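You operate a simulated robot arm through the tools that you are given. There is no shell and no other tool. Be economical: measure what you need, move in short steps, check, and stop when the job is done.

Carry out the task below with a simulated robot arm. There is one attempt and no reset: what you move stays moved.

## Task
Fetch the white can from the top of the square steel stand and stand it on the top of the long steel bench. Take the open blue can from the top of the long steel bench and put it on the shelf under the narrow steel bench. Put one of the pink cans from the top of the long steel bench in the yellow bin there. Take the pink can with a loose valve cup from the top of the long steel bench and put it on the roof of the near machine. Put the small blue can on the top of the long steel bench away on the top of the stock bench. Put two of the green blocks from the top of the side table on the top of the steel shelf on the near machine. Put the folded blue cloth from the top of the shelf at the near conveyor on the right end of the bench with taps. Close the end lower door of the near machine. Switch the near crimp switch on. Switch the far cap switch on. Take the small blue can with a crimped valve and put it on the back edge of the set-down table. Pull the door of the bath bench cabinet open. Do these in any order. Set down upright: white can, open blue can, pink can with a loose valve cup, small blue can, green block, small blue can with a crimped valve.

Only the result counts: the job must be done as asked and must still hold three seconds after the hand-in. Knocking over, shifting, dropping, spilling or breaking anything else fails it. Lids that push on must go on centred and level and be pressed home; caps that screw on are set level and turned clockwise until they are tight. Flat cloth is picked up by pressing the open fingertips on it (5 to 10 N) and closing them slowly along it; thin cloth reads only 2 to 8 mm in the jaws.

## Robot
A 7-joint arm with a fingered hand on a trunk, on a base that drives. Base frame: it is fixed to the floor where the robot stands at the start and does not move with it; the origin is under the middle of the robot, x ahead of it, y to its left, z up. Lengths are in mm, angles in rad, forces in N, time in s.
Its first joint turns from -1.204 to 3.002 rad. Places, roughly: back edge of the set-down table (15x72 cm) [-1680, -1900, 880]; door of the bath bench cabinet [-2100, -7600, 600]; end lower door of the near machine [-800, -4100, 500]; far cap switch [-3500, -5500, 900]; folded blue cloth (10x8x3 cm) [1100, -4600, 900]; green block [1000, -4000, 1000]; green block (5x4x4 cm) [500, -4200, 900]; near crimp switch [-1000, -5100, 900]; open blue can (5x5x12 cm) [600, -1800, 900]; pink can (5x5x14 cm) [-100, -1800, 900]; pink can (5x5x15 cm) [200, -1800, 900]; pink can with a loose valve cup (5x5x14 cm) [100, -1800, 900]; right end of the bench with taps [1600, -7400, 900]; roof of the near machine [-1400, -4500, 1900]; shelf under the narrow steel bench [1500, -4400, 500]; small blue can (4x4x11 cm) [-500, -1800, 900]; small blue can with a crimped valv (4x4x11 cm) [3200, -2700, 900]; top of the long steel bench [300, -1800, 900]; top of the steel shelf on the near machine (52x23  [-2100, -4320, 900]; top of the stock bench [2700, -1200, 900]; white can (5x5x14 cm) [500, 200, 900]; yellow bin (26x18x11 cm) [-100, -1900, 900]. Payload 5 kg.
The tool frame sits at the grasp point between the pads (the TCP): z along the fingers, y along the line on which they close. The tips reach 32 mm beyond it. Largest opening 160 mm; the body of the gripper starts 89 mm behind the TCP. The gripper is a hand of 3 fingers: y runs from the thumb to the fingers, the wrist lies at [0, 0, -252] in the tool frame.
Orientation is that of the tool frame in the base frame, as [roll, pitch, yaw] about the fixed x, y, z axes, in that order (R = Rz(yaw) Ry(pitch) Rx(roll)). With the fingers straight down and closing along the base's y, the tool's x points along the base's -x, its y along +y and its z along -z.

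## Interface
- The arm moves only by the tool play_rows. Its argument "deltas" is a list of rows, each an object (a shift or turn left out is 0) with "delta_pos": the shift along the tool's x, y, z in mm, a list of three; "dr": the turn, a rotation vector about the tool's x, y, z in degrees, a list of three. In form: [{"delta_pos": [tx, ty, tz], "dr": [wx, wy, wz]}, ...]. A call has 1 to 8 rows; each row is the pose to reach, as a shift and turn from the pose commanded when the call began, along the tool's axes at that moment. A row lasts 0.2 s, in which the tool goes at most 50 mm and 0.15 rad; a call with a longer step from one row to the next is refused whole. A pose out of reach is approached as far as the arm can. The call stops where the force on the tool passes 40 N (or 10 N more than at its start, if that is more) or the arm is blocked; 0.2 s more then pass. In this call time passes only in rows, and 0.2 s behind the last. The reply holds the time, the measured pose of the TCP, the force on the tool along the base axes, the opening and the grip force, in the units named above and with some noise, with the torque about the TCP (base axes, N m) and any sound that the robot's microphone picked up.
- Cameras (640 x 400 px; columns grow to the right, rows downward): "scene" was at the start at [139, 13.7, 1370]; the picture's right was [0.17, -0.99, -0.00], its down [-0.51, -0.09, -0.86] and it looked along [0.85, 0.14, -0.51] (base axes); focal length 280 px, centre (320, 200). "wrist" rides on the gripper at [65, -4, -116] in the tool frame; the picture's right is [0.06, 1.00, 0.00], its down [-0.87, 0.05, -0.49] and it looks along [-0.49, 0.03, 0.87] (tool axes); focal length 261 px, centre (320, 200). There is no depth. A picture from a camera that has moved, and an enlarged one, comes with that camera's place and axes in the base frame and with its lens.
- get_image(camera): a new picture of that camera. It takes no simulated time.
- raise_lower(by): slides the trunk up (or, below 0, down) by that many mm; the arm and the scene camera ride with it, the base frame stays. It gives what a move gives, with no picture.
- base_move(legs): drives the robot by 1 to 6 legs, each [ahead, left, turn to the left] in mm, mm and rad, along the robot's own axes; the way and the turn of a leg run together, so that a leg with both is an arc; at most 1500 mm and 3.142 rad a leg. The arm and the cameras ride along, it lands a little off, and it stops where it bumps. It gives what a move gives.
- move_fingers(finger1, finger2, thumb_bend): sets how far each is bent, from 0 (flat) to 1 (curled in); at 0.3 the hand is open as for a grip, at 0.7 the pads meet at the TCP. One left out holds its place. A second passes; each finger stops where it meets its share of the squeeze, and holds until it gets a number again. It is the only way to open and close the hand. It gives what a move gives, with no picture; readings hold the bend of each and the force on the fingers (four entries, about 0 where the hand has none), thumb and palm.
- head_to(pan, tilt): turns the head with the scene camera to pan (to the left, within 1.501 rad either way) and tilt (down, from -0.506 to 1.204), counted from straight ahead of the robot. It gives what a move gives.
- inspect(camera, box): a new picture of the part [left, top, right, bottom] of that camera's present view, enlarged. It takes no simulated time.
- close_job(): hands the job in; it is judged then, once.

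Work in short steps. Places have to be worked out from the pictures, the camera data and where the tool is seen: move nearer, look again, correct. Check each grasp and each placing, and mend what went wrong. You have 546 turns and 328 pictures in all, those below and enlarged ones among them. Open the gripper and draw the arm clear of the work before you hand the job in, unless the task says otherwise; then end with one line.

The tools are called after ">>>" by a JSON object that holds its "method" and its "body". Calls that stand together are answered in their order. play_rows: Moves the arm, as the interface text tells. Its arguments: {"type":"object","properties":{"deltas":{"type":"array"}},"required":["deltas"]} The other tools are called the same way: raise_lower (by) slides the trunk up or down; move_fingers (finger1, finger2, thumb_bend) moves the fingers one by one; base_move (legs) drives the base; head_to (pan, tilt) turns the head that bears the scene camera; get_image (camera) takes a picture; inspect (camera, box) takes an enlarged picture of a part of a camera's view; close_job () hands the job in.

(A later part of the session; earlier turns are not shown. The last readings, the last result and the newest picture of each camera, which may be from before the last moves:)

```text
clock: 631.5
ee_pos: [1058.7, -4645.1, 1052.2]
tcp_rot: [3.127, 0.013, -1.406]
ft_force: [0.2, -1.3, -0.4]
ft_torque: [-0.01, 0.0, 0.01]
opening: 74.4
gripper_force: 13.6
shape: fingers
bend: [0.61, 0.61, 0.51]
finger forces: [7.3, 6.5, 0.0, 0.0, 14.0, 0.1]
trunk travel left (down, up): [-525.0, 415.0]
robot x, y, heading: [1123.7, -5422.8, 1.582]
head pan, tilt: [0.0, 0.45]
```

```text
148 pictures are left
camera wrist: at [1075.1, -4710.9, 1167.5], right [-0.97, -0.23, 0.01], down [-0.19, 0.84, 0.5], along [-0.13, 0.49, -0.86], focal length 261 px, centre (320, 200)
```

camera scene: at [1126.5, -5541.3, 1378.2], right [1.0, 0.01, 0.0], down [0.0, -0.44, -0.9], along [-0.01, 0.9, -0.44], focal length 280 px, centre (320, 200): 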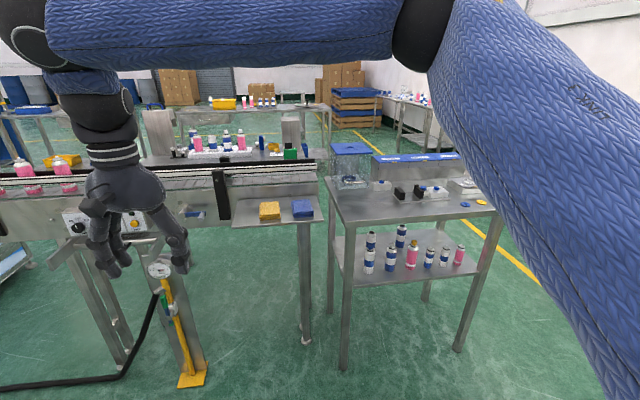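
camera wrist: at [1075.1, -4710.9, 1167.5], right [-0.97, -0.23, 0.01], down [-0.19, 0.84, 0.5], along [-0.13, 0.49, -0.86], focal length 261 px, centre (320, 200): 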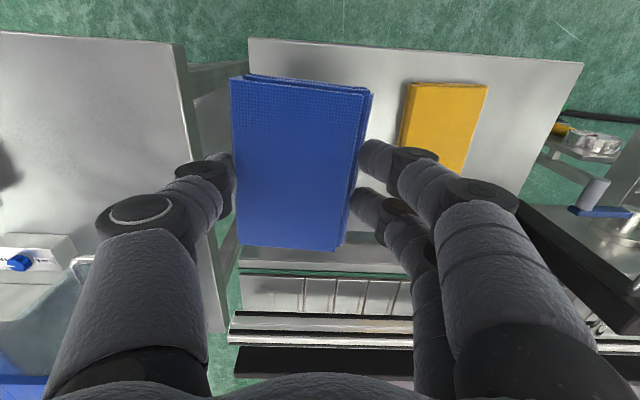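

The cloth comes up whole. I draw in, back off, turn to face the wall benches and look for the bench with taps.

>>> {"method": "play_rows", "body": {"deltas": [{"delta_pos": [0, 0, -45]}, {"delta_pos": [45, 0, -60]}, {"delta_pos": [90, 0, -60]}, {"delta_pos": [135, 0, -60]}, {"delta_pos": [180, 0, -60]}]}}

>>> {"method": "base_move", "body": {"legs": [[-350, 0, 0], [0, 0, 3.13], [0, 400, 0]]}}

>>> {"method": "head_to", "body": {"pan": 0.0, "tilt": 0.4}}

>>> {"method": "get_image", "body": {"camera": "scene"}}

```text
clock: 632.7
ee_pos: [1091.6, -4822.6, 1106.2]
tcp_rot: [3.127, 0.012, -1.406]
ft_force: [-0.1, -0.5, -0.7]
ft_torque: [0.03, 0.02, 0.0]
opening: 74.4
gripper_force: 13.9
shape: fingers
bend: [0.61, 0.61, 0.51]
finger forces: [7.3, 6.5, 0.0, 0.0, 13.8, 0.1]
trunk travel left (down, up): [-525.0, 415.0]
robot x, y, heading: [1124.2, -5422.3, 1.577]
head pan, tilt: [0.0, 0.45]
```

```text
clock: 644.3
ee_pos: [1529.0, -6389.7, 1106.3]
tcp_rot: [3.126, 0.01, 1.668]
ft_force: [0.4, -0.5, -0.3]
ft_torque: [0.0, 0.02, 0.02]
opening: 74.6
gripper_force: 13.8
shape: fingers
bend: [0.61, 0.61, 0.51]
finger forces: [7.4, 6.6, 0.0, 0.0, 13.9, 0.1]
trunk travel left (down, up): [-525.0, 415.0]
robot x, y, heading: [1531.4, -5791.1, -1.631]
head pan, tilt: [0.0, 0.45]
```

```text
clock: 644.9
ee_pos: [1528.0, -6390.1, 1106.0]
tcp_rot: [3.126, 0.011, 1.668]
ft_force: [-0.6, 0.1, 0.3]
ft_torque: [-0.02, 0.02, 0.01]
opening: 74.5
gripper_force: 13.6
shape: fingers
bend: [0.61, 0.61, 0.51]
finger forces: [7.3, 6.6, 0.1, 0.0, 13.9, 0.1]
trunk travel left (down, up): [-525.0, 415.0]
robot x, y, heading: [1531.8, -5791.4, -1.632]
head pan, tilt: [0.0, 0.4]
```

```text
147 pictures are left
camera scene: at [1524.0, -5933.7, 1382.8], right [-1.0, 0.06, 0.0], down [0.02, 0.39, -0.92], along [-0.05, -0.92, -0.39], focal length 280 px, centre (320, 200)
```

scene: 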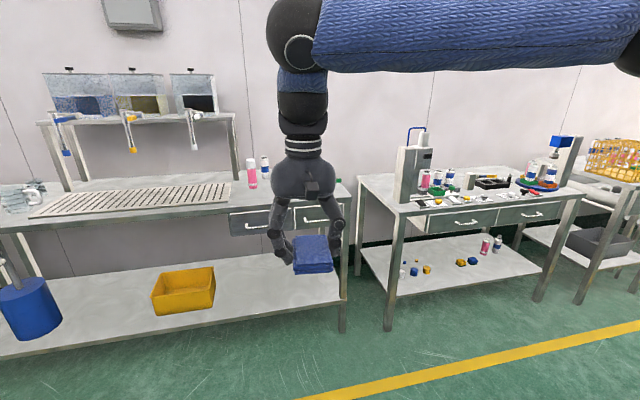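

The bench with taps is the left one; its right end lies behind the hand. I drive ahead 420 mm and use the wrist camera.

>>> {"method": "base_move", "body": {"legs": [[450, 0, 0]]}}

>>> {"method": "get_image", "body": {"camera": "wrist"}}

>>> {"method": "get_image", "body": {"camera": "scene"}}

```text
clock: 647.6
ee_pos: [1499.0, -6840.1, 1105.3]
tcp_rot: [3.126, 0.009, 1.667]
ft_force: [-0.5, 0.0, -0.7]
ft_torque: [0.03, -0.04, 0.0]
opening: 74.6
gripper_force: 14.1
shape: fingers
bend: [0.61, 0.61, 0.51]
finger forces: [7.2, 6.6, 0.0, 0.0, 13.8, 0.1]
trunk travel left (down, up): [-525.0, 415.0]
robot x, y, heading: [1503.1, -6239.7, -1.627]
head pan, tilt: [0.0, 0.4]
```

```text
146 pictures are left
camera wrist: at [1486.4, -6776.0, 1221.3], right [0.99, 0.16, 0.02], down [0.13, -0.86, 0.5], along [0.09, -0.49, -0.87], focal length 261 px, centre (320, 200)
```

wrist: 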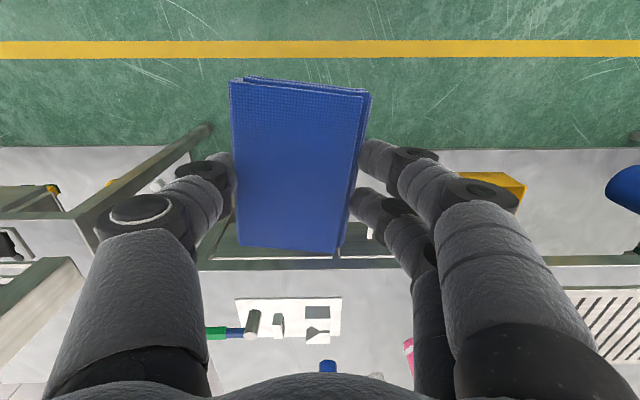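

```text
145 pictures are left
camera scene: at [1496.6, -6384.9, 1382.7], right [-1.0, 0.06, 0.0], down [0.02, 0.39, -0.92], along [-0.06, -0.92, -0.39], focal length 280 px, centre (320, 200)
```

scene: 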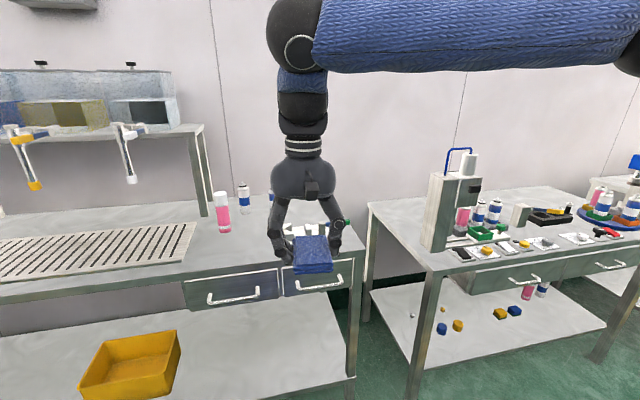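

On the bench's right end a white card with items lies at x 1393–1603; free room is at about [1690, -7225], left of it and right of the pink can. I drive left 190 and ahead 200, then look again.

>>> {"method": "base_move", "body": {"legs": [[0, 195, 0], [210, 0, 0.056]]}}

>>> {"method": "get_image", "body": {"camera": "wrist"}}

>>> {"method": "get_image", "body": {"camera": "scene"}}

```text
clock: 650.5
ee_pos: [1726.5, -7061.9, 1104.9]
tcp_rot: [3.126, 0.009, 1.722]
ft_force: [-0.1, -1.1, -1.5]
ft_torque: [0.04, -0.04, -0.02]
opening: 74.2
gripper_force: 13.9
shape: fingers
bend: [0.61, 0.61, 0.51]
finger forces: [7.3, 6.6, 0.1, 0.0, 13.9, 0.0]
trunk travel left (down, up): [-525.0, 415.0]
robot x, y, heading: [1699.1, -6464.6, -1.572]
head pan, tilt: [0.0, 0.4]
```

```text
144 pictures are left
camera wrist: at [1708.9, -6998.8, 1220.9], right [0.98, 0.21, 0.02], down [0.18, -0.85, 0.5], along [0.12, -0.49, -0.87], focal length 261 px, centre (320, 200)
```

wrist: 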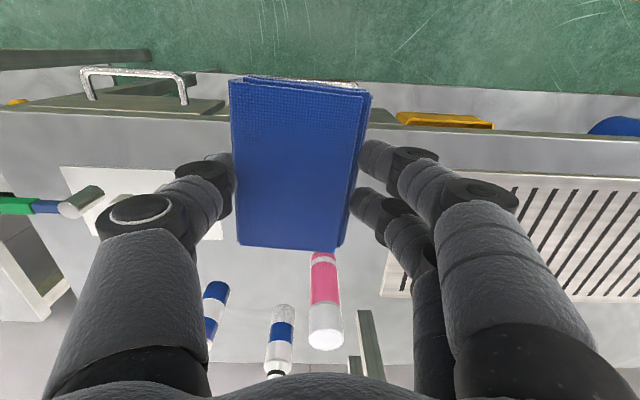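

```text
143 pictures are left
camera scene: at [1697.5, -6607.9, 1382.6], right [-1.0, 0.01, 0.0], down [0.0, 0.39, -0.92], along [-0.01, -0.92, -0.39], focal length 280 px, centre (320, 200)
```

scene: 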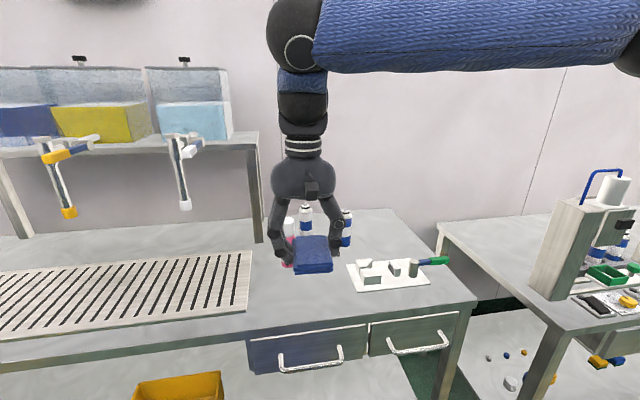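

Spot confirmed free: target grasp point [1706, -7197]. I move over it and lower.

>>> {"method": "play_rows", "body": {"deltas": [{"delta_pos": [-40, -13, 0]}, {"delta_pos": [-80, -26, 0]}, {"delta_pos": [-120, -38, 0]}, {"delta_pos": [-131, -40, 0]}, {"delta_pos": [-131, -40, 45]}, {"delta_pos": [-131, -40, 90]}, {"delta_pos": [-131, -40, 130]}]}}

>>> {"method": "get_image", "body": {"camera": "wrist"}}

>>> {"method": "get_image", "body": {"camera": "scene"}}

```text
clock: 652.1
ee_pos: [1709.3, -7198.2, 976.9]
tcp_rot: [3.123, 0.008, 1.722]
ft_force: [-0.6, -0.1, 0.3]
ft_torque: [0.01, 0.01, 0.0]
opening: 74.2
gripper_force: 14.0
shape: fingers
bend: [0.61, 0.61, 0.51]
finger forces: [7.3, 6.5, 0.0, 0.0, 13.8, 0.1]
trunk travel left (down, up): [-525.0, 415.0]
robot x, y, heading: [1699.1, -6455.7, -1.576]
head pan, tilt: [0.0, 0.4]
```

```text
142 pictures are left
camera wrist: at [1692.6, -7135.5, 1092.5], right [0.98, 0.21, 0.02], down [0.18, -0.85, 0.5], along [0.12, -0.49, -0.87], focal length 261 px, centre (320, 200)
```

wrist: 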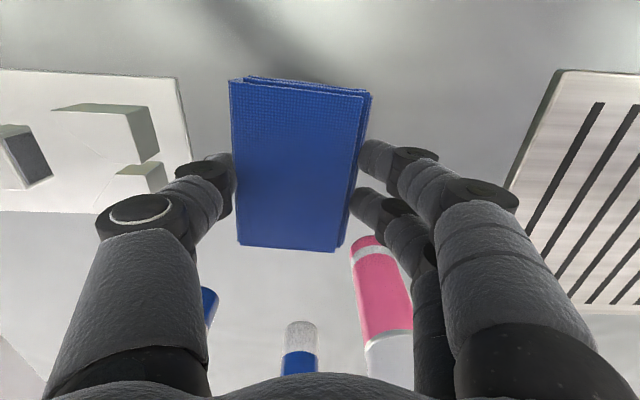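

```text
141 pictures are left
camera scene: at [1697.0, -6607.8, 1382.7], right [-1.0, 0.01, 0.0], down [0.0, 0.39, -0.92], along [-0.01, -0.92, -0.39], focal length 280 px, centre (320, 200)
```

scene: 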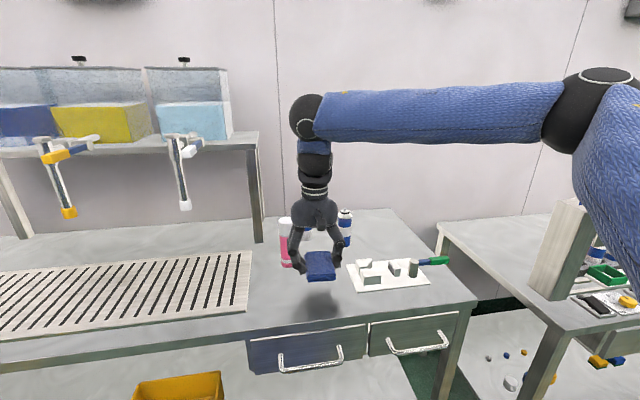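

Clear. I lower until the cloth rests.

>>> {"method": "play_rows", "body": {"deltas": [{"delta_pos": [0, 0, 15]}, {"delta_pos": [0, 0, 25]}, {"delta_pos": [0, 0, 30]}, {"delta_pos": [0, 0, 34]}, {"delta_pos": [0, 0, 38]}, {"delta_pos": [0, 0, 42]}]}}

>>> {"method": "get_image", "body": {"camera": "wrist"}}

```text
clock: 653.5
ee_pos: [1709.0, -7198.2, 935.5]
tcp_rot: [3.127, 0.012, 1.723]
ft_force: [0.3, 0.7, 0.0]
ft_torque: [-0.01, -0.02, -0.01]
opening: 74.3
gripper_force: 14.0
shape: fingers
bend: [0.61, 0.61, 0.51]
finger forces: [7.3, 6.6, 0.1, 0.1, 14.0, 0.0]
trunk travel left (down, up): [-525.0, 415.0]
robot x, y, heading: [1700.3, -6464.5, -1.579]
head pan, tilt: [0.0, 0.4]
```

```text
140 pictures are left
camera wrist: at [1692.8, -7134.1, 1050.1], right [0.98, 0.21, 0.02], down [0.18, -0.85, 0.5], along [0.12, -0.49, -0.86], focal length 261 px, centre (320, 200)
```

wrist: 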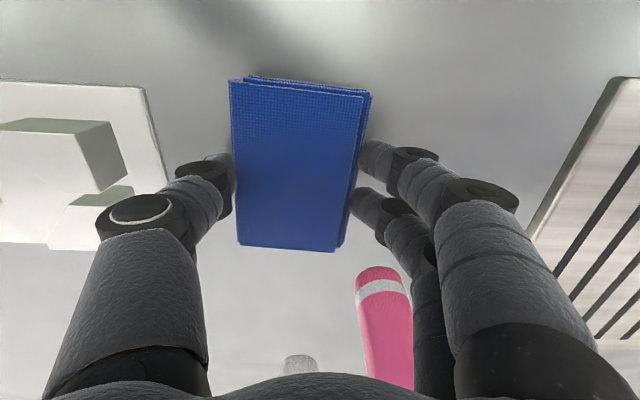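

>>> {"method": "play_rows", "body": {"deltas": [{"delta_pos": [0, 0, 4]}, {"delta_pos": [0, 0, 8]}, {"delta_pos": [0, 0, 12]}, {"delta_pos": [0, 0, 16]}, {"delta_pos": [0, 0, 20]}, {"delta_pos": [0, 0, 24]}]}}

>>> {"method": "get_image", "body": {"camera": "wrist"}}

```text
clock: 654.8
ee_pos: [1709.8, -7198.1, 918.7]
tcp_rot: [3.125, 0.019, 1.723]
ft_force: [-1.2, 4.8, 20.8]
ft_torque: [0.05, 1.54, -0.23]
opening: 74.8
gripper_force: 21.4
shape: fingers
bend: [0.61, 0.61, 0.52]
finger forces: [5.9, 5.2, 0.0, 0.1, 31.7, 0.1]
trunk travel left (down, up): [-525.0, 415.0]
robot x, y, heading: [1696.6, -6459.1, -1.575]
head pan, tilt: [0.0, 0.4]
stopped in row 6: the force on the tool passed its limit at 45 N (the readings are from after the stop); the commanded pose is now the measured one
```

```text
139 pictures are left
camera wrist: at [1693.4, -7133.2, 1034.7], right [0.98, 0.21, 0.02], down [0.17, -0.84, 0.51], along [0.12, -0.49, -0.86], focal length 261 px, centre (320, 200)
```

wrist: 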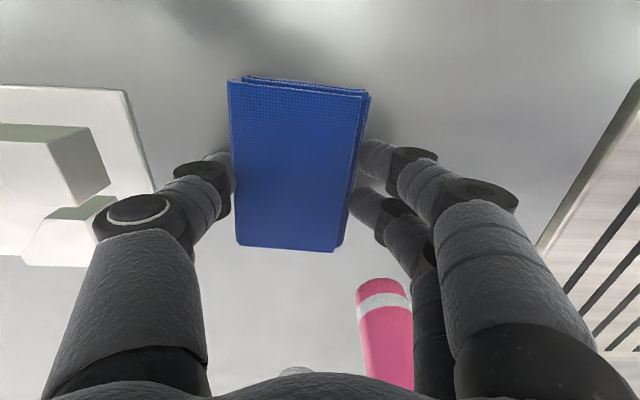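

Resting. I ease up, open slightly, and rise.

>>> {"method": "play_rows", "body": {"deltas": [{"delta_pos": [0, 0, -3]}]}}

>>> {"method": "move_fingers", "body": {"finger1": 0.55, "finger2": 0.55, "thumb_bend": 0.47}}

>>> {"method": "play_rows", "body": {"deltas": [{"delta_pos": [0, 0, -25]}, {"delta_pos": [0, 0, -70]}, {"delta_pos": [0, 0, -115]}, {"delta_pos": [0, 0, -160]}, {"delta_pos": [0, 0, -200]}]}}

>>> {"method": "get_image", "body": {"camera": "wrist"}}

```text
clock: 655.2
ee_pos: [1709.5, -7199.2, 919.7]
tcp_rot: [3.124, 0.015, 1.723]
ft_force: [0.4, 2.0, 11.2]
ft_torque: [0.02, 0.72, -0.13]
opening: 74.3
gripper_force: 19.2
shape: fingers
bend: [0.61, 0.61, 0.52]
finger forces: [7.2, 6.4, 0.1, 0.0, 24.8, 0.0]
trunk travel left (down, up): [-525.0, 415.0]
robot x, y, heading: [1697.9, -6459.5, -1.575]
head pan, tilt: [0.0, 0.4]
```

```text
clock: 656.2
ee_pos: [1710.1, -7196.7, 921.2]
tcp_rot: [3.124, 0.014, 1.721]
ft_force: [1.2, 2.2, 16.9]
ft_torque: [0.05, 1.04, -0.18]
opening: 84.9
gripper_force: 8.5
shape: fingers
bend: [0.55, 0.55, 0.47]
finger forces: [0.0, 0.1, 0.0, 0.0, 16.4, 0.0]
trunk travel left (down, up): [-525.0, 415.0]
robot x, y, heading: [1698.8, -6459.9, -1.579]
head pan, tilt: [0.0, 0.4]
```

```text
clock: 657.4
ee_pos: [1705.0, -7194.3, 1121.0]
tcp_rot: [3.124, 0.016, 1.722]
ft_force: [0.5, -0.1, 0.7]
ft_torque: [-0.02, 0.0, 0.01]
opening: 83.0
gripper_force: 0.1
shape: fingers
bend: [0.55, 0.55, 0.47]
finger forces: [0.0, 0.0, 0.1, 0.1, 0.0, 0.0]
trunk travel left (down, up): [-525.0, 415.0]
robot x, y, heading: [1698.3, -6462.1, -1.575]
head pan, tilt: [0.0, 0.4]
```

```text
138 pictures are left
camera wrist: at [1689.3, -7129.5, 1235.5], right [0.98, 0.21, 0.02], down [0.18, -0.84, 0.51], along [0.12, -0.49, -0.86], focal length 261 px, centre (320, 200)
```

wrist: 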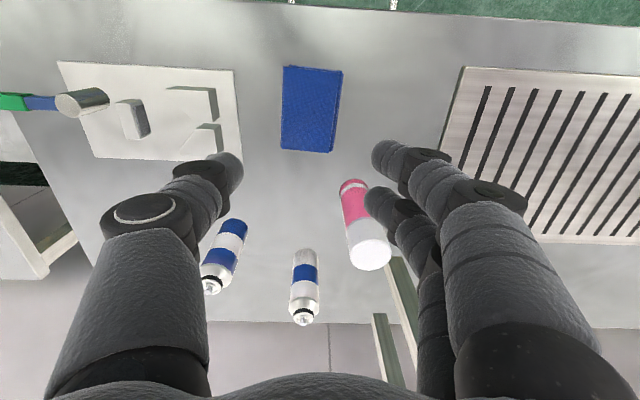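

The cloth lies flat on the right end. Next the bath bench cabinet door near [-2100, -7600]. I draw the arm in, back off and drive along the aisle to x≈-1700, then look.

>>> {"method": "play_rows", "body": {"deltas": [{"delta_pos": [45, 0, 0]}, {"delta_pos": [90, 0, 0]}, {"delta_pos": [135, 0, 0]}, {"delta_pos": [180, 0, 0]}, {"delta_pos": [220, 0, 0]}]}}

>>> {"method": "base_move", "body": {"legs": [[-150, 0, 0], [0, -1500, 0], [0, -1500, 0], [0, -500, 0]]}}

>>> {"method": "get_image", "body": {"camera": "scene"}}

```text
clock: 658.6
ee_pos: [1671.2, -6978.1, 1118.1]
tcp_rot: [3.125, 0.015, 1.724]
ft_force: [-0.6, 0.9, 0.7]
ft_torque: [-0.04, -0.02, 0.01]
opening: 83.1
gripper_force: 0.0
shape: fingers
bend: [0.55, 0.55, 0.47]
finger forces: [0.1, 0.0, 0.0, 0.0, 0.0, 0.0]
trunk travel left (down, up): [-525.0, 415.0]
robot x, y, heading: [1702.0, -6464.3, -1.579]
head pan, tilt: [0.0, 0.4]
```

```text
clock: 676.5
ee_pos: [-1808.0, -6796.9, 1117.2]
tcp_rot: [3.122, 0.016, 1.719]
ft_force: [0.4, 0.7, 0.1]
ft_torque: [0.0, -0.02, 0.02]
opening: 83.0
gripper_force: 0.0
shape: fingers
bend: [0.55, 0.55, 0.47]
finger forces: [0.1, 0.1, 0.0, 0.1, 0.1, 0.0]
trunk travel left (down, up): [-525.0, 415.0]
robot x, y, heading: [-1776.8, -6281.2, -1.577]
head pan, tilt: [0.0, 0.4]
```

```text
137 pictures are left
camera scene: at [-1780.5, -6425.0, 1382.8], right [-1.0, 0.01, 0.0], down [0.0, 0.39, -0.92], along [-0.01, -0.92, -0.39], focal length 280 px, centre (320, 200)
```

scene: 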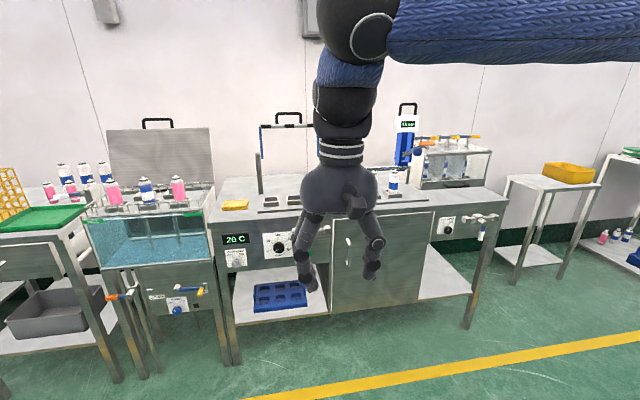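

I see a cabinet door with a handle in the bench ahead. I enlarge it.

>>> {"method": "inspect", "body": {"camera": "scene", "box": [220, 190, 460, 330]}}

```text
2.67 times, centred on (340, 260) of scene
camera zoom: at [-1780.5, -6425.0, 1382.8], right [-1.0, 0.01, 0.0], down [0.0, 0.39, -0.92], along [-0.01, -0.92, -0.39], focal length 747 px, centre (267, 40)
```

zoom: 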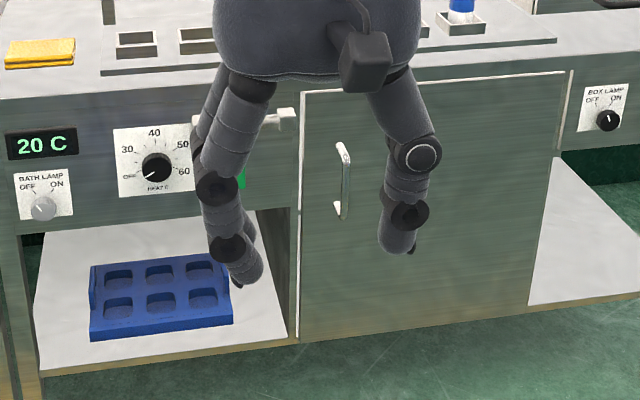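

The handle is a vertical bar near [-1935, -7575], z 545–693; the hinge is on the right near x=-2320. I'll pinch the bar with the hand level. First I straighten and level the hand out here.

>>> {"method": "play_rows", "body": {"deltas": [{"delta_pos": [-25, 0, 0], "dr": [0, -8, 2]}, {"delta_pos": [-50, 0, 0], "dr": [0, -16, 4]}, {"delta_pos": [-75, 0, 0], "dr": [0, -24, 6]}, {"delta_pos": [-100, 0, 0], "dr": [0, -32, 6]}, {"delta_pos": [-125, 0, 0], "dr": [0, -40, 6]}, {"delta_pos": [-150, 0, 0], "dr": [0, -48, 6]}, {"delta_pos": [-175, 0, 0], "dr": [0, -56, 6]}, {"delta_pos": [-190, 0, 0], "dr": [0, -64, 6]}]}}

```text
clock: 678.3
ee_pos: [-1777.9, -6984.9, 1120.1]
tcp_rot: [2.977, 1.127, 1.487]
ft_force: [0.4, 0.1, 0.6]
ft_torque: [-0.01, 0.04, -0.02]
opening: 83.0
gripper_force: 0.0
shape: fingers
bend: [0.55, 0.55, 0.47]
finger forces: [0.0, 0.0, 0.1, 0.1, 0.0, 0.0]
trunk travel left (down, up): [-525.0, 415.0]
robot x, y, heading: [-1777.9, -6278.8, -1.584]
head pan, tilt: [0.0, 0.4]
```

>>> {"method": "play_rows", "body": {"deltas": [{"delta_pos": [-36, 3, -17]}, {"delta_pos": [-72, 6, -34]}, {"delta_pos": [-108, 8, -51]}, {"delta_pos": [-145, 11, -68]}, {"delta_pos": [-181, 14, -85], "dr": [0, -3, -2.2]}, {"delta_pos": [-181, 14, -85], "dr": [0, -6, -4.4]}]}}

>>> {"method": "raise_lower", "body": {"by": -400}}

>>> {"method": "raise_lower", "body": {"by": -120}}

>>> {"method": "move_fingers", "body": {"finger1": 0.55, "finger2": 0.55, "thumb_bend": 0.55}}

>>> {"method": "head_to", "body": {"pan": -0.1, "tilt": 0.2}}

>>> {"method": "get_image", "body": {"camera": "scene"}}

>>> {"method": "get_image", "body": {"camera": "wrist"}}

```text
clock: 679.7
ee_pos: [-1780.2, -6985.7, 1319.2]
tcp_rot: [-3.141, 1.235, 1.664]
ft_force: [-0.3, 0.3, -0.3]
ft_torque: [-0.01, -0.04, 0.0]
opening: 83.1
gripper_force: 0.1
shape: fingers
bend: [0.55, 0.55, 0.47]
finger forces: [0.0, 0.0, 0.0, 0.0, 0.1, 0.0]
trunk travel left (down, up): [-525.0, 415.0]
robot x, y, heading: [-1781.3, -6279.5, -1.576]
head pan, tilt: [0.0, 0.4]
```

```text
clock: 683.5
ee_pos: [-1779.8, -6984.0, 920.2]
tcp_rot: [-3.142, 1.236, 1.664]
ft_force: [-1.2, -0.4, 0.8]
ft_torque: [-0.03, 0.01, -0.03]
opening: 83.3
gripper_force: 0.1
shape: fingers
bend: [0.55, 0.55, 0.47]
finger forces: [0.0, 0.1, 0.1, 0.2, 0.0, 0.0]
trunk travel left (down, up): [-125.0, 815.0]
robot x, y, heading: [-1778.0, -6281.7, -1.584]
head pan, tilt: [0.0, 0.4]
```

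```text
clock: 685.0
ee_pos: [-1779.7, -6983.2, 799.9]
tcp_rot: [3.141, 1.236, 1.664]
ft_force: [0.0, 0.6, 0.4]
ft_torque: [-0.02, -0.01, -0.02]
opening: 82.9
gripper_force: 0.1
shape: fingers
bend: [0.55, 0.55, 0.47]
finger forces: [0.0, 0.0, 0.0, 0.1, 0.0, 0.0]
trunk travel left (down, up): [-5.0, 935.0]
robot x, y, heading: [-1778.4, -6284.1, -1.58]
head pan, tilt: [0.0, 0.4]
```

```text
clock: 686.0
ee_pos: [-1780.8, -6984.1, 799.9]
tcp_rot: [3.141, 1.235, 1.663]
ft_force: [1.1, -0.4, -0.2]
ft_torque: [0.01, 0.02, 0.02]
opening: 67.1
gripper_force: 0.1
shape: fingers
bend: [0.55, 0.55, 0.55]
finger forces: [0.1, 0.1, 0.0, 0.0, 0.0, 0.1]
trunk travel left (down, up): [-5.0, 935.0]
robot x, y, heading: [-1781.3, -6283.2, -1.577]
head pan, tilt: [0.0, 0.4]
```

```text
clock: 686.7
ee_pos: [-1780.5, -6984.3, 800.2]
tcp_rot: [-3.141, 1.236, 1.662]
ft_force: [0.0, 1.0, 0.3]
ft_torque: [0.01, -0.01, -0.01]
opening: 67.1
gripper_force: 0.1
shape: fingers
bend: [0.55, 0.55, 0.55]
finger forces: [0.0, 0.0, 0.0, 0.0, 0.0, 0.0]
trunk travel left (down, up): [-5.0, 935.0]
robot x, y, heading: [-1778.6, -6280.7, -1.58]
head pan, tilt: [-0.099, 0.201]
```

```text
135 pictures are left
camera scene: at [-1788.8, -6424.8, 881.3], right [-0.99, 0.11, 0.0], down [0.02, 0.2, -0.98], along [-0.11, -0.97, -0.2], focal length 280 px, centre (320, 200)
```

scene: 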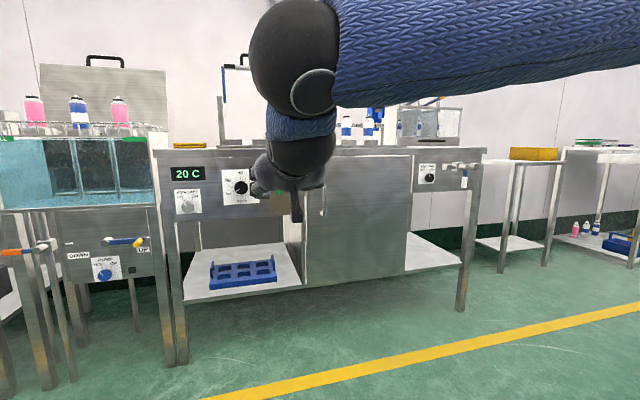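

```text
134 pictures are left
camera wrist: at [-1796.8, -6855.9, 777.3], right [0.99, 0.11, -0.06], down [0.04, 0.18, 0.98], along [0.12, -0.98, 0.18], focal length 261 px, centre (320, 200)
```

wrist: 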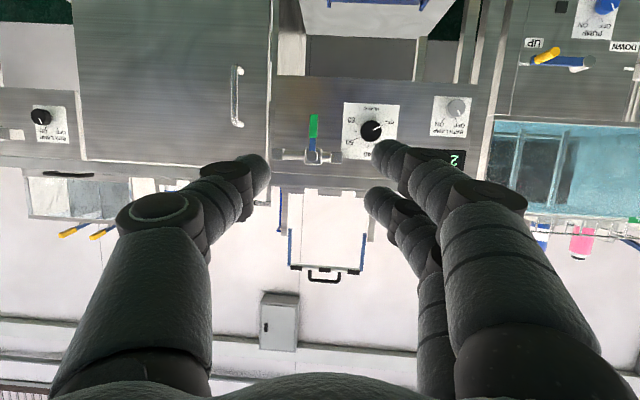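

I enlarge both views to fix the handle's place.

>>> {"method": "inspect", "body": {"camera": "scene", "box": [260, 140, 420, 300]}}

>>> {"method": "inspect", "body": {"camera": "wrist", "box": [60, 0, 300, 170]}}

```text
2.50 times, centred on (340, 220) of scene
camera zoom: at [-1788.8, -6424.8, 881.3], right [-0.99, 0.11, 0.0], down [0.02, 0.2, -0.98], along [-0.11, -0.97, -0.2], focal length 700 px, centre (270, 150)
```

zoom: 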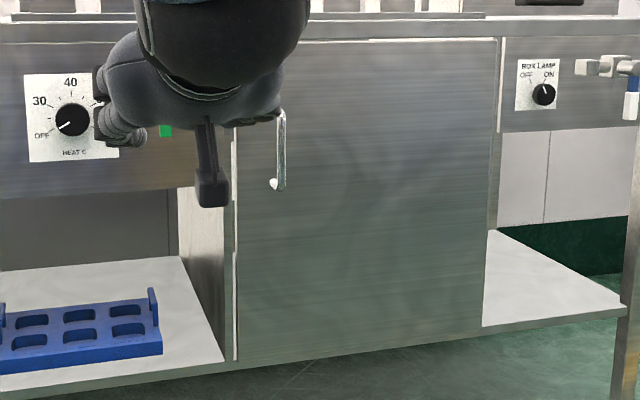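

```text
2.35 times, centred on (180, 85) of wrist
camera zoom: at [-1796.8, -6855.9, 777.3], right [0.99, 0.11, -0.06], down [0.04, 0.18, 0.98], along [0.12, -0.98, 0.18], focal length 613 px, centre (649, 471)
```

zoom: 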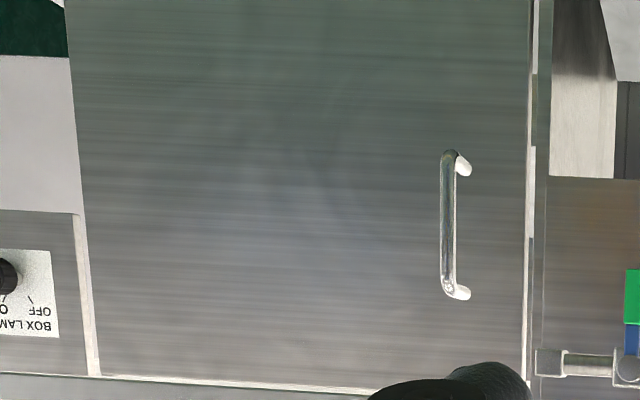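

The handle works out at x≈-1925, y≈-7505, z 599–723. I lower the hand to 660, then drive right 140 and ahead 400 to stand before it.

>>> {"method": "play_rows", "body": {"deltas": [{"delta_pos": [33, 0, 11]}, {"delta_pos": [66, 0, 23]}, {"delta_pos": [99, 0, 34]}, {"delta_pos": [132, 0, 46]}]}}

>>> {"method": "base_move", "body": {"legs": [[0, -145, 0], [400, 0, 0]]}}

>>> {"method": "move_fingers", "body": {"finger1": 0.5, "finger2": 0.5, "thumb_bend": 0.5}}

>>> {"method": "get_image", "body": {"camera": "wrist"}}

```text
clock: 687.7
ee_pos: [-1780.0, -6985.6, 658.6]
tcp_rot: [-3.141, 1.236, 1.666]
ft_force: [-0.3, 0.5, -0.1]
ft_torque: [0.02, 0.01, 0.04]
opening: 67.1
gripper_force: 0.1
shape: fingers
bend: [0.55, 0.55, 0.55]
finger forces: [0.0, 0.0, 0.1, 0.0, 0.0, 0.0]
trunk travel left (down, up): [-5.0, 935.0]
robot x, y, heading: [-1779.9, -6277.6, -1.582]
head pan, tilt: [-0.099, 0.201]
```

```text
clock: 691.2
ee_pos: [-1919.2, -7392.2, 659.0]
tcp_rot: [-3.141, 1.234, 1.677]
ft_force: [0.3, -0.2, 0.3]
ft_torque: [-0.01, 0.02, 0.01]
opening: 66.7
gripper_force: 0.0
shape: fingers
bend: [0.55, 0.55, 0.55]
finger forces: [0.0, 0.0, 0.0, 0.0, 0.0, 0.1]
trunk travel left (down, up): [-5.0, 935.0]
robot x, y, heading: [-1924.7, -6686.0, -1.566]
head pan, tilt: [-0.099, 0.201]
```

```text
clock: 692.2
ee_pos: [-1919.9, -7392.0, 659.5]
tcp_rot: [3.141, 1.236, 1.675]
ft_force: [-0.1, 0.0, -0.8]
ft_torque: [0.02, 0.01, 0.0]
opening: 86.5
gripper_force: 0.1
shape: fingers
bend: [0.5, 0.5, 0.5]
finger forces: [0.0, 0.1, 0.0, 0.1, 0.0, 0.0]
trunk travel left (down, up): [-5.0, 935.0]
robot x, y, heading: [-1924.3, -6685.8, -1.567]
head pan, tilt: [-0.099, 0.201]
```

```text
131 pictures are left
camera wrist: at [-1938.5, -7263.6, 637.0], right [0.99, 0.12, -0.06], down [0.04, 0.18, 0.98], along [0.13, -0.98, 0.18], focal length 261 px, centre (320, 200)
```

wrist: 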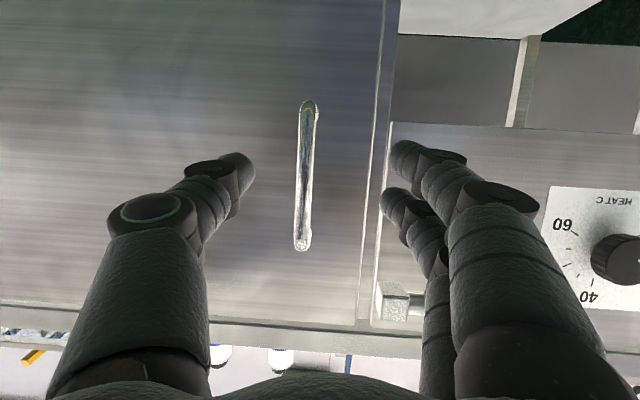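

The handle bar is right between thumb and fingers. I shift 12 mm and advance 85 mm.

>>> {"method": "play_rows", "body": {"deltas": [{"delta_pos": [0, -12, 0]}, {"delta_pos": [-14, -12, 40]}, {"delta_pos": [-28, -12, 80]}]}}

>>> {"method": "get_image", "body": {"camera": "wrist"}}

```text
clock: 693.0
ee_pos: [-1924.0, -7478.0, 658.3]
tcp_rot: [-3.141, 1.237, 1.675]
ft_force: [-0.2, -0.3, 0.7]
ft_torque: [0.09, 0.01, -0.02]
opening: 86.9
gripper_force: 0.1
shape: fingers
bend: [0.5, 0.5, 0.5]
finger forces: [0.1, 0.1, 0.0, 0.0, 0.0, 0.0]
trunk travel left (down, up): [-5.0, 935.0]
robot x, y, heading: [-1927.4, -6689.4, -1.564]
head pan, tilt: [-0.099, 0.201]
```

```text
130 pictures are left
camera wrist: at [-1941.7, -7349.2, 636.9], right [0.99, 0.12, -0.06], down [0.04, 0.18, 0.98], along [0.13, -0.97, 0.18], focal length 261 px, centre (320, 200)
```

wrist: 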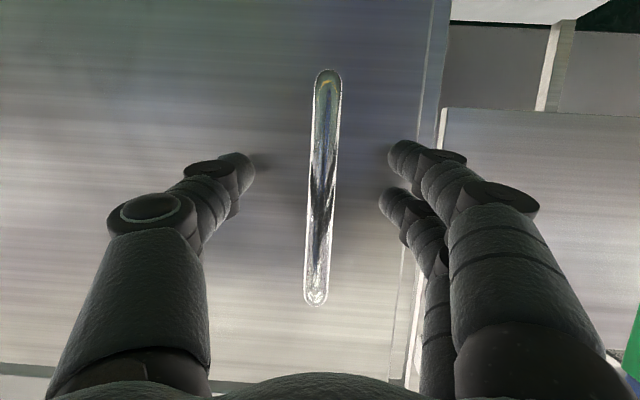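

The bar is at the grasp point now. I close firmly on it.

>>> {"method": "move_fingers", "body": {"finger1": 0.8, "finger2": 0.8, "thumb_bend": 0.8}}

>>> {"method": "get_image", "body": {"camera": "wrist"}}

```text
clock: 694.0
ee_pos: [-1923.9, -7478.0, 658.9]
tcp_rot: [-3.141, 1.235, 1.676]
ft_force: [-1.3, -1.4, -0.1]
ft_torque: [0.03, -0.03, 0.0]
opening: 3.0
gripper_force: 0.2
shape: fingers
bend: [0.76, 0.77, 0.76]
finger forces: [0.0, 0.1, 0.1, 0.0, 0.1, 0.1]
trunk travel left (down, up): [-5.0, 935.0]
robot x, y, heading: [-1928.6, -6682.4, -1.572]
head pan, tilt: [-0.099, 0.201]
```

```text
129 pictures are left
camera wrist: at [-1941.6, -7349.4, 636.2], right [0.99, 0.12, -0.06], down [0.04, 0.18, 0.98], along [0.13, -0.98, 0.18], focal length 261 px, centre (320, 200)
```

wrist: 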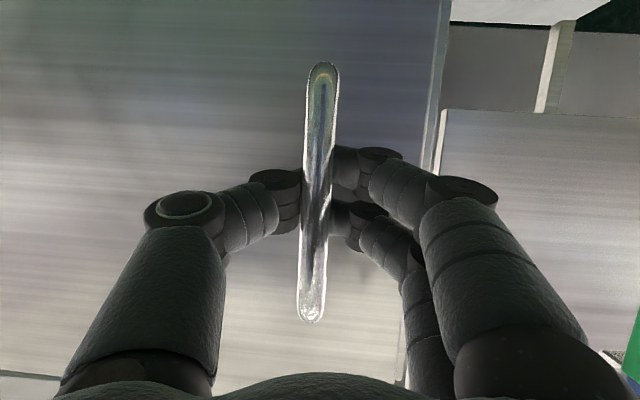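

The fingertips have closed behind the bar, hooking it, and the door has already come a little. I pull back 130 mm along the arc.

>>> {"method": "base_move", "body": {"legs": [[-70, -8, 0], [-70, -18, 0]]}}

>>> {"method": "get_image", "body": {"camera": "wrist"}}

>>> {"method": "get_image", "body": {"camera": "scene"}}

```text
clock: 695.2
ee_pos: [-1939.9, -7412.8, 659.0]
tcp_rot: [-3.131, 1.235, 1.674]
ft_force: [-13.5, -7.4, -0.3]
ft_torque: [0.0, -0.14, 0.14]
opening: 7.9
gripper_force: 18.4
shape: fingers
bend: [0.79, 0.8, 0.71]
finger forces: [6.5, 0.0, 0.0, 0.0, 30.4, 0.1]
trunk travel left (down, up): [-5.0, 935.0]
robot x, y, heading: [-1937.9, -6618.5, -1.571]
head pan, tilt: [-0.099, 0.201]
stopped in leg 1: the force on the tool passed its limit at 42 N (the readings are from after the stop); the commanded pose is now the measured one
```

```text
128 pictures are left
camera wrist: at [-1956.7, -7283.8, 636.1], right [0.99, 0.11, -0.06], down [0.04, 0.18, 0.98], along [0.12, -0.98, 0.18], focal length 261 px, centre (320, 200)
```

wrist: 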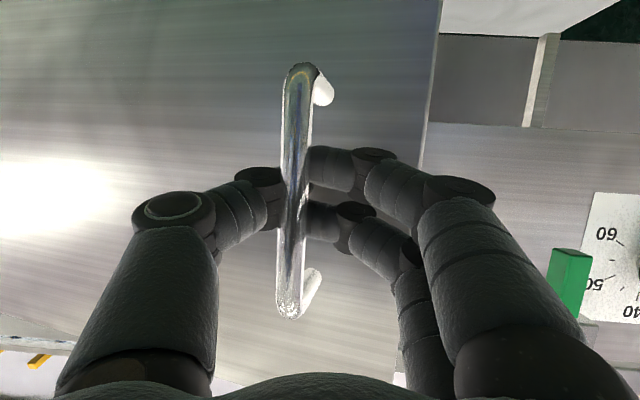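

```text
127 pictures are left
camera scene: at [-1944.6, -6763.4, 881.2], right [-0.99, 0.1, 0.0], down [0.02, 0.2, -0.98], along [-0.1, -0.97, -0.2], focal length 280 px, centre (320, 200)
```

scene: 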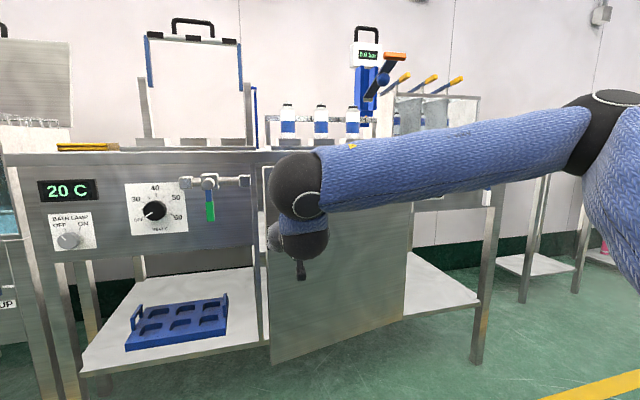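

The door is coming open; the side force shows I must drift more to the right (-x). I continue with more sideways motion.

>>> {"method": "base_move", "body": {"legs": [[0, -25, 0.05]]}}

>>> {"method": "base_move", "body": {"legs": [[-50, -35, 0.08]]}}

>>> {"method": "get_image", "body": {"camera": "scene"}}

```text
clock: 696.0
ee_pos: [-1939.0, -7415.7, 658.9]
tcp_rot: [-3.121, 1.234, 1.707]
ft_force: [-15.1, -7.1, -1.9]
ft_torque: [-0.03, -0.19, 0.14]
opening: 7.7
gripper_force: 18.6
shape: fingers
bend: [0.79, 0.8, 0.71]
finger forces: [6.4, 0.1, 0.1, 0.0, 31.1, 0.1]
trunk travel left (down, up): [-5.0, 935.0]
robot x, y, heading: [-1955.0, -6615.4, -1.541]
head pan, tilt: [-0.099, 0.201]
stopped in leg 1: the force on the tool passed its limit at 43 N (the readings are from after the stop); the commanded pose is now the measured one
```

```text
clock: 696.8
ee_pos: [-1940.7, -7410.3, 657.9]
tcp_rot: [-3.106, 1.236, 1.723]
ft_force: [-12.8, -7.4, -4.1]
ft_torque: [-0.02, -0.27, 0.15]
opening: 7.8
gripper_force: 18.0
shape: fingers
bend: [0.79, 0.8, 0.71]
finger forces: [6.5, 0.0, 0.1, 0.1, 30.0, 0.0]
trunk travel left (down, up): [-5.0, 935.0]
robot x, y, heading: [-1958.7, -6612.6, -1.526]
head pan, tilt: [-0.099, 0.201]
stopped in leg 1: the force on the tool passed its limit at 45 N (the readings are from after the stop); the commanded pose is now the measured one
```

```text
126 pictures are left
camera scene: at [-1963.9, -6756.7, 881.2], right [-1.0, 0.06, 0.0], down [0.01, 0.2, -0.98], along [-0.06, -0.98, -0.2], focal length 280 px, centre (320, 200)
```

scene: 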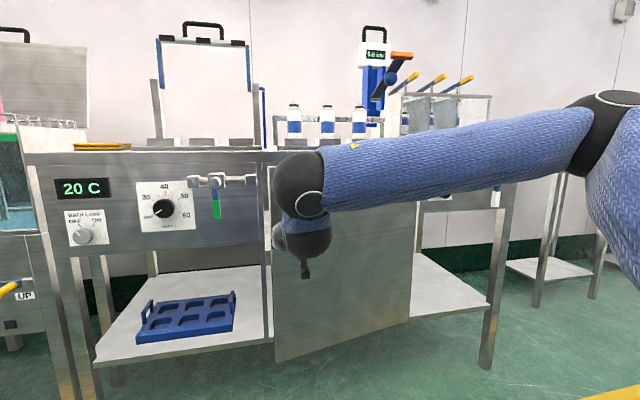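

Jamming in the pinch. The door stands ajar; I release the bar, back off and look at the gap at its free edge.

>>> {"method": "move_fingers", "body": {"finger1": 0.5, "finger2": 0.5, "thumb_bend": 0.5}}

>>> {"method": "base_move", "body": {"legs": [[-150, 0, -0.04]]}}

>>> {"method": "get_image", "body": {"camera": "wrist"}}

>>> {"method": "inspect", "body": {"camera": "scene", "box": [180, 120, 460, 380]}}

```text
clock: 697.8
ee_pos: [-1939.5, -7408.8, 659.3]
tcp_rot: [-3.106, 1.238, 1.724]
ft_force: [-0.4, 0.3, 0.1]
ft_torque: [-0.02, 0.0, -0.02]
opening: 86.8
gripper_force: 0.0
shape: fingers
bend: [0.5, 0.5, 0.5]
finger forces: [0.0, 0.1, 0.1, 0.0, 0.0, 0.1]
trunk travel left (down, up): [-5.0, 935.0]
robot x, y, heading: [-1962.0, -6610.3, -1.524]
head pan, tilt: [-0.099, 0.201]
```

```text
clock: 699.2
ee_pos: [-1973.3, -7256.3, 659.3]
tcp_rot: [-3.106, 1.238, 1.688]
ft_force: [-0.2, -0.4, 0.3]
ft_torque: [0.0, 0.01, -0.02]
opening: 86.3
gripper_force: 0.0
shape: fingers
bend: [0.5, 0.5, 0.5]
finger forces: [0.0, 0.0, 0.0, 0.1, 0.0, 0.0]
trunk travel left (down, up): [-5.0, 935.0]
robot x, y, heading: [-1963.0, -6457.9, -1.57]
head pan, tilt: [-0.099, 0.201]
```

```text
125 pictures are left
camera wrist: at [-1988.3, -7128.6, 636.9], right [0.99, 0.1, -0.07], down [0.05, 0.18, 0.98], along [0.11, -0.98, 0.18], focal length 261 px, centre (320, 200)
```

wrist: 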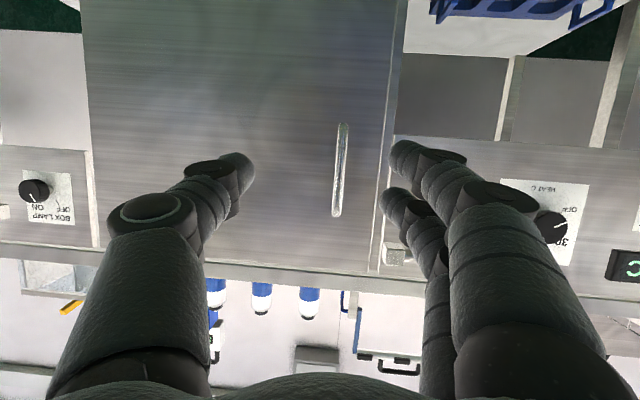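

```text
1.54 times, centred on (320, 250) of scene
camera zoom: at [-1972.5, -6603.9, 881.3], right [-1.0, 0.09, 0.0], down [0.02, 0.2, -0.98], along [-0.09, -0.98, -0.2], focal length 431 px, centre (320, 123)
```

zoom: 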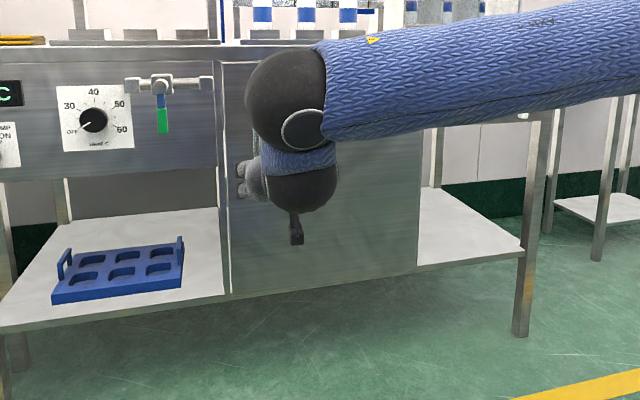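

The door fell back almost shut, and the thumb was the part that jammed against the turning door. I'll hook the bar with the two fingers only. I realign: left 45, ahead 140, thumb opened wide.

>>> {"method": "move_fingers", "body": {"finger1": 0.45, "finger2": 0.45, "thumb_bend": 0.3}}

>>> {"method": "base_move", "body": {"legs": [[0, 45, 0], [150, 0, 0]]}}

>>> {"method": "get_image", "body": {"camera": "wrist"}}

```text
clock: 700.2
ee_pos: [-1972.1, -7256.7, 658.9]
tcp_rot: [-3.107, 1.237, 1.687]
ft_force: [-0.9, -0.3, 0.4]
ft_torque: [0.04, -0.02, -0.03]
opening: 137.3
gripper_force: 0.0
shape: fingers
bend: [0.45, 0.45, 0.3]
finger forces: [0.1, 0.0, 0.0, 0.1, 0.0, 0.0]
trunk travel left (down, up): [-5.0, 935.0]
robot x, y, heading: [-1960.0, -6462.8, -1.563]
head pan, tilt: [-0.099, 0.201]
```

```text
clock: 702.0
ee_pos: [-1926.9, -7408.1, 659.5]
tcp_rot: [-3.105, 1.238, 1.685]
ft_force: [-0.4, -0.1, -0.1]
ft_torque: [-0.01, -0.02, -0.01]
opening: 137.7
gripper_force: 0.0
shape: fingers
bend: [0.45, 0.45, 0.3]
finger forces: [0.0, 0.0, 0.0, 0.0, 0.1, 0.0]
trunk travel left (down, up): [-5.0, 935.0]
robot x, y, heading: [-1916.8, -6609.9, -1.569]
head pan, tilt: [-0.099, 0.201]
```

```text
123 pictures are left
camera wrist: at [-1942.3, -7279.4, 637.1], right [0.99, 0.1, -0.07], down [0.05, 0.19, 0.98], along [0.11, -0.98, 0.18], focal length 261 px, centre (320, 200)
```

wrist: 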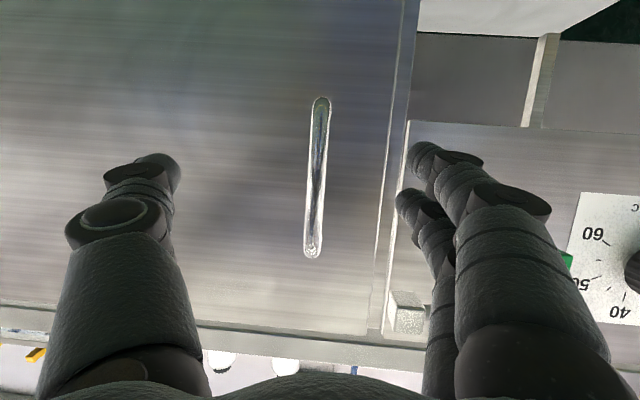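

Aligned. I advance 58 mm and curl only the two fingers behind the bar.

>>> {"method": "play_rows", "body": {"deltas": [{"delta_pos": [-9, 0, 27]}, {"delta_pos": [-19, 0, 55]}]}}

>>> {"method": "move_fingers", "body": {"finger1": 0.8, "finger2": 0.8}}

>>> {"method": "get_image", "body": {"camera": "wrist"}}

```text
clock: 702.6
ee_pos: [-1922.0, -7463.8, 660.0]
tcp_rot: [-3.104, 1.237, 1.686]
ft_force: [0.3, 0.3, 0.5]
ft_torque: [0.02, 0.01, -0.02]
opening: 137.7
gripper_force: 0.2
shape: fingers
bend: [0.45, 0.45, 0.3]
finger forces: [0.0, 0.1, 0.0, 0.1, 0.0, 0.0]
trunk travel left (down, up): [-5.0, 935.0]
robot x, y, heading: [-1918.0, -6611.9, -1.565]
head pan, tilt: [-0.099, 0.201]
```

```text
clock: 703.6
ee_pos: [-1923.8, -7464.3, 660.0]
tcp_rot: [-3.104, 1.236, 1.685]
ft_force: [-0.1, 0.2, 0.2]
ft_torque: [0.0, 0.01, -0.02]
opening: 70.5
gripper_force: 0.0
shape: fingers
bend: [0.8, 0.8, 0.3]
finger forces: [0.1, 0.0, 0.0, 0.0, 0.0, 0.1]
trunk travel left (down, up): [-5.0, 935.0]
robot x, y, heading: [-1917.8, -6609.5, -1.567]
head pan, tilt: [-0.099, 0.201]
```

```text
122 pictures are left
camera wrist: at [-1938.7, -7336.1, 637.3], right [0.99, 0.1, -0.07], down [0.05, 0.19, 0.98], along [0.11, -0.98, 0.18], focal length 261 px, centre (320, 200)
```

wrist: 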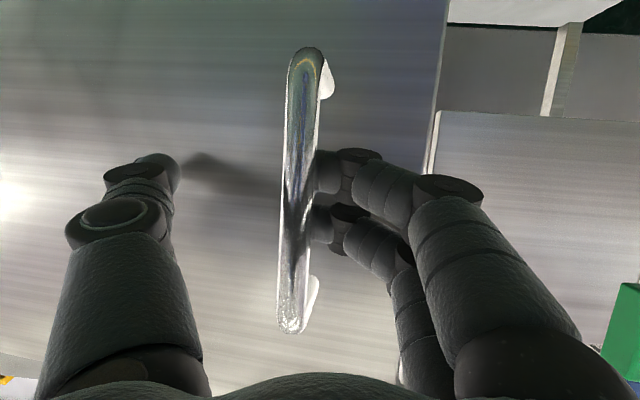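

The two fingers are hooked behind the bar and the door is already ajar. I pull back 120 mm with a drift to the right.

>>> {"method": "base_move", "body": {"legs": [[-60, -10, 0], [-60, -25, 0]]}}

>>> {"method": "get_image", "body": {"camera": "wrist"}}

>>> {"method": "get_image", "body": {"camera": "scene"}}

```text
clock: 705.2
ee_pos: [-1959.9, -7345.5, 660.4]
tcp_rot: [-3.106, 1.24, 1.684]
ft_force: [-0.6, 0.4, 0.5]
ft_torque: [-0.01, 0.0, 0.01]
opening: 70.8
gripper_force: 0.1
shape: fingers
bend: [0.8, 0.8, 0.3]
finger forces: [0.0, 0.1, 0.1, 0.0, 0.0, 0.0]
trunk travel left (down, up): [-5.0, 935.0]
robot x, y, heading: [-1953.8, -6492.7, -1.568]
head pan, tilt: [-0.099, 0.201]
```

```text
121 pictures are left
camera wrist: at [-1974.1, -7215.3, 636.9], right [0.99, 0.1, -0.07], down [0.05, 0.18, 0.98], along [0.11, -0.98, 0.18], focal length 261 px, centre (320, 200)
```

wrist: 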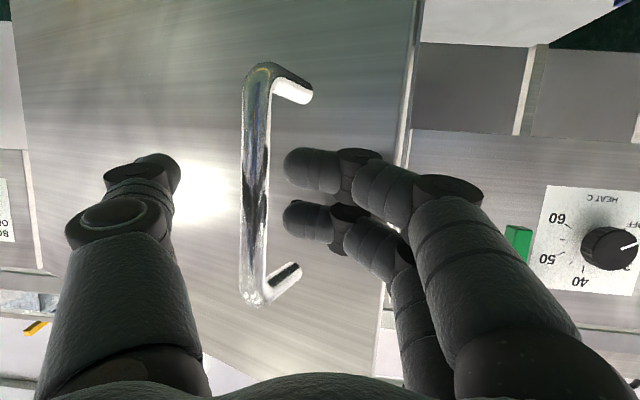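

```text
120 pictures are left
camera scene: at [-1961.9, -6634.3, 881.3], right [-1.0, 0.1, 0.0], down [0.02, 0.2, -0.98], along [-0.09, -0.98, -0.2], focal length 280 px, centre (320, 200)
```

scene: 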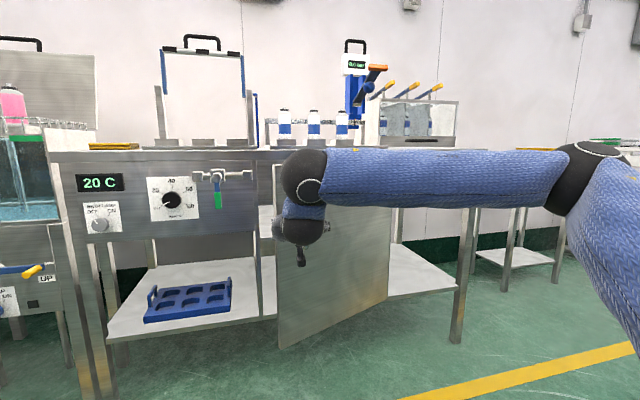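

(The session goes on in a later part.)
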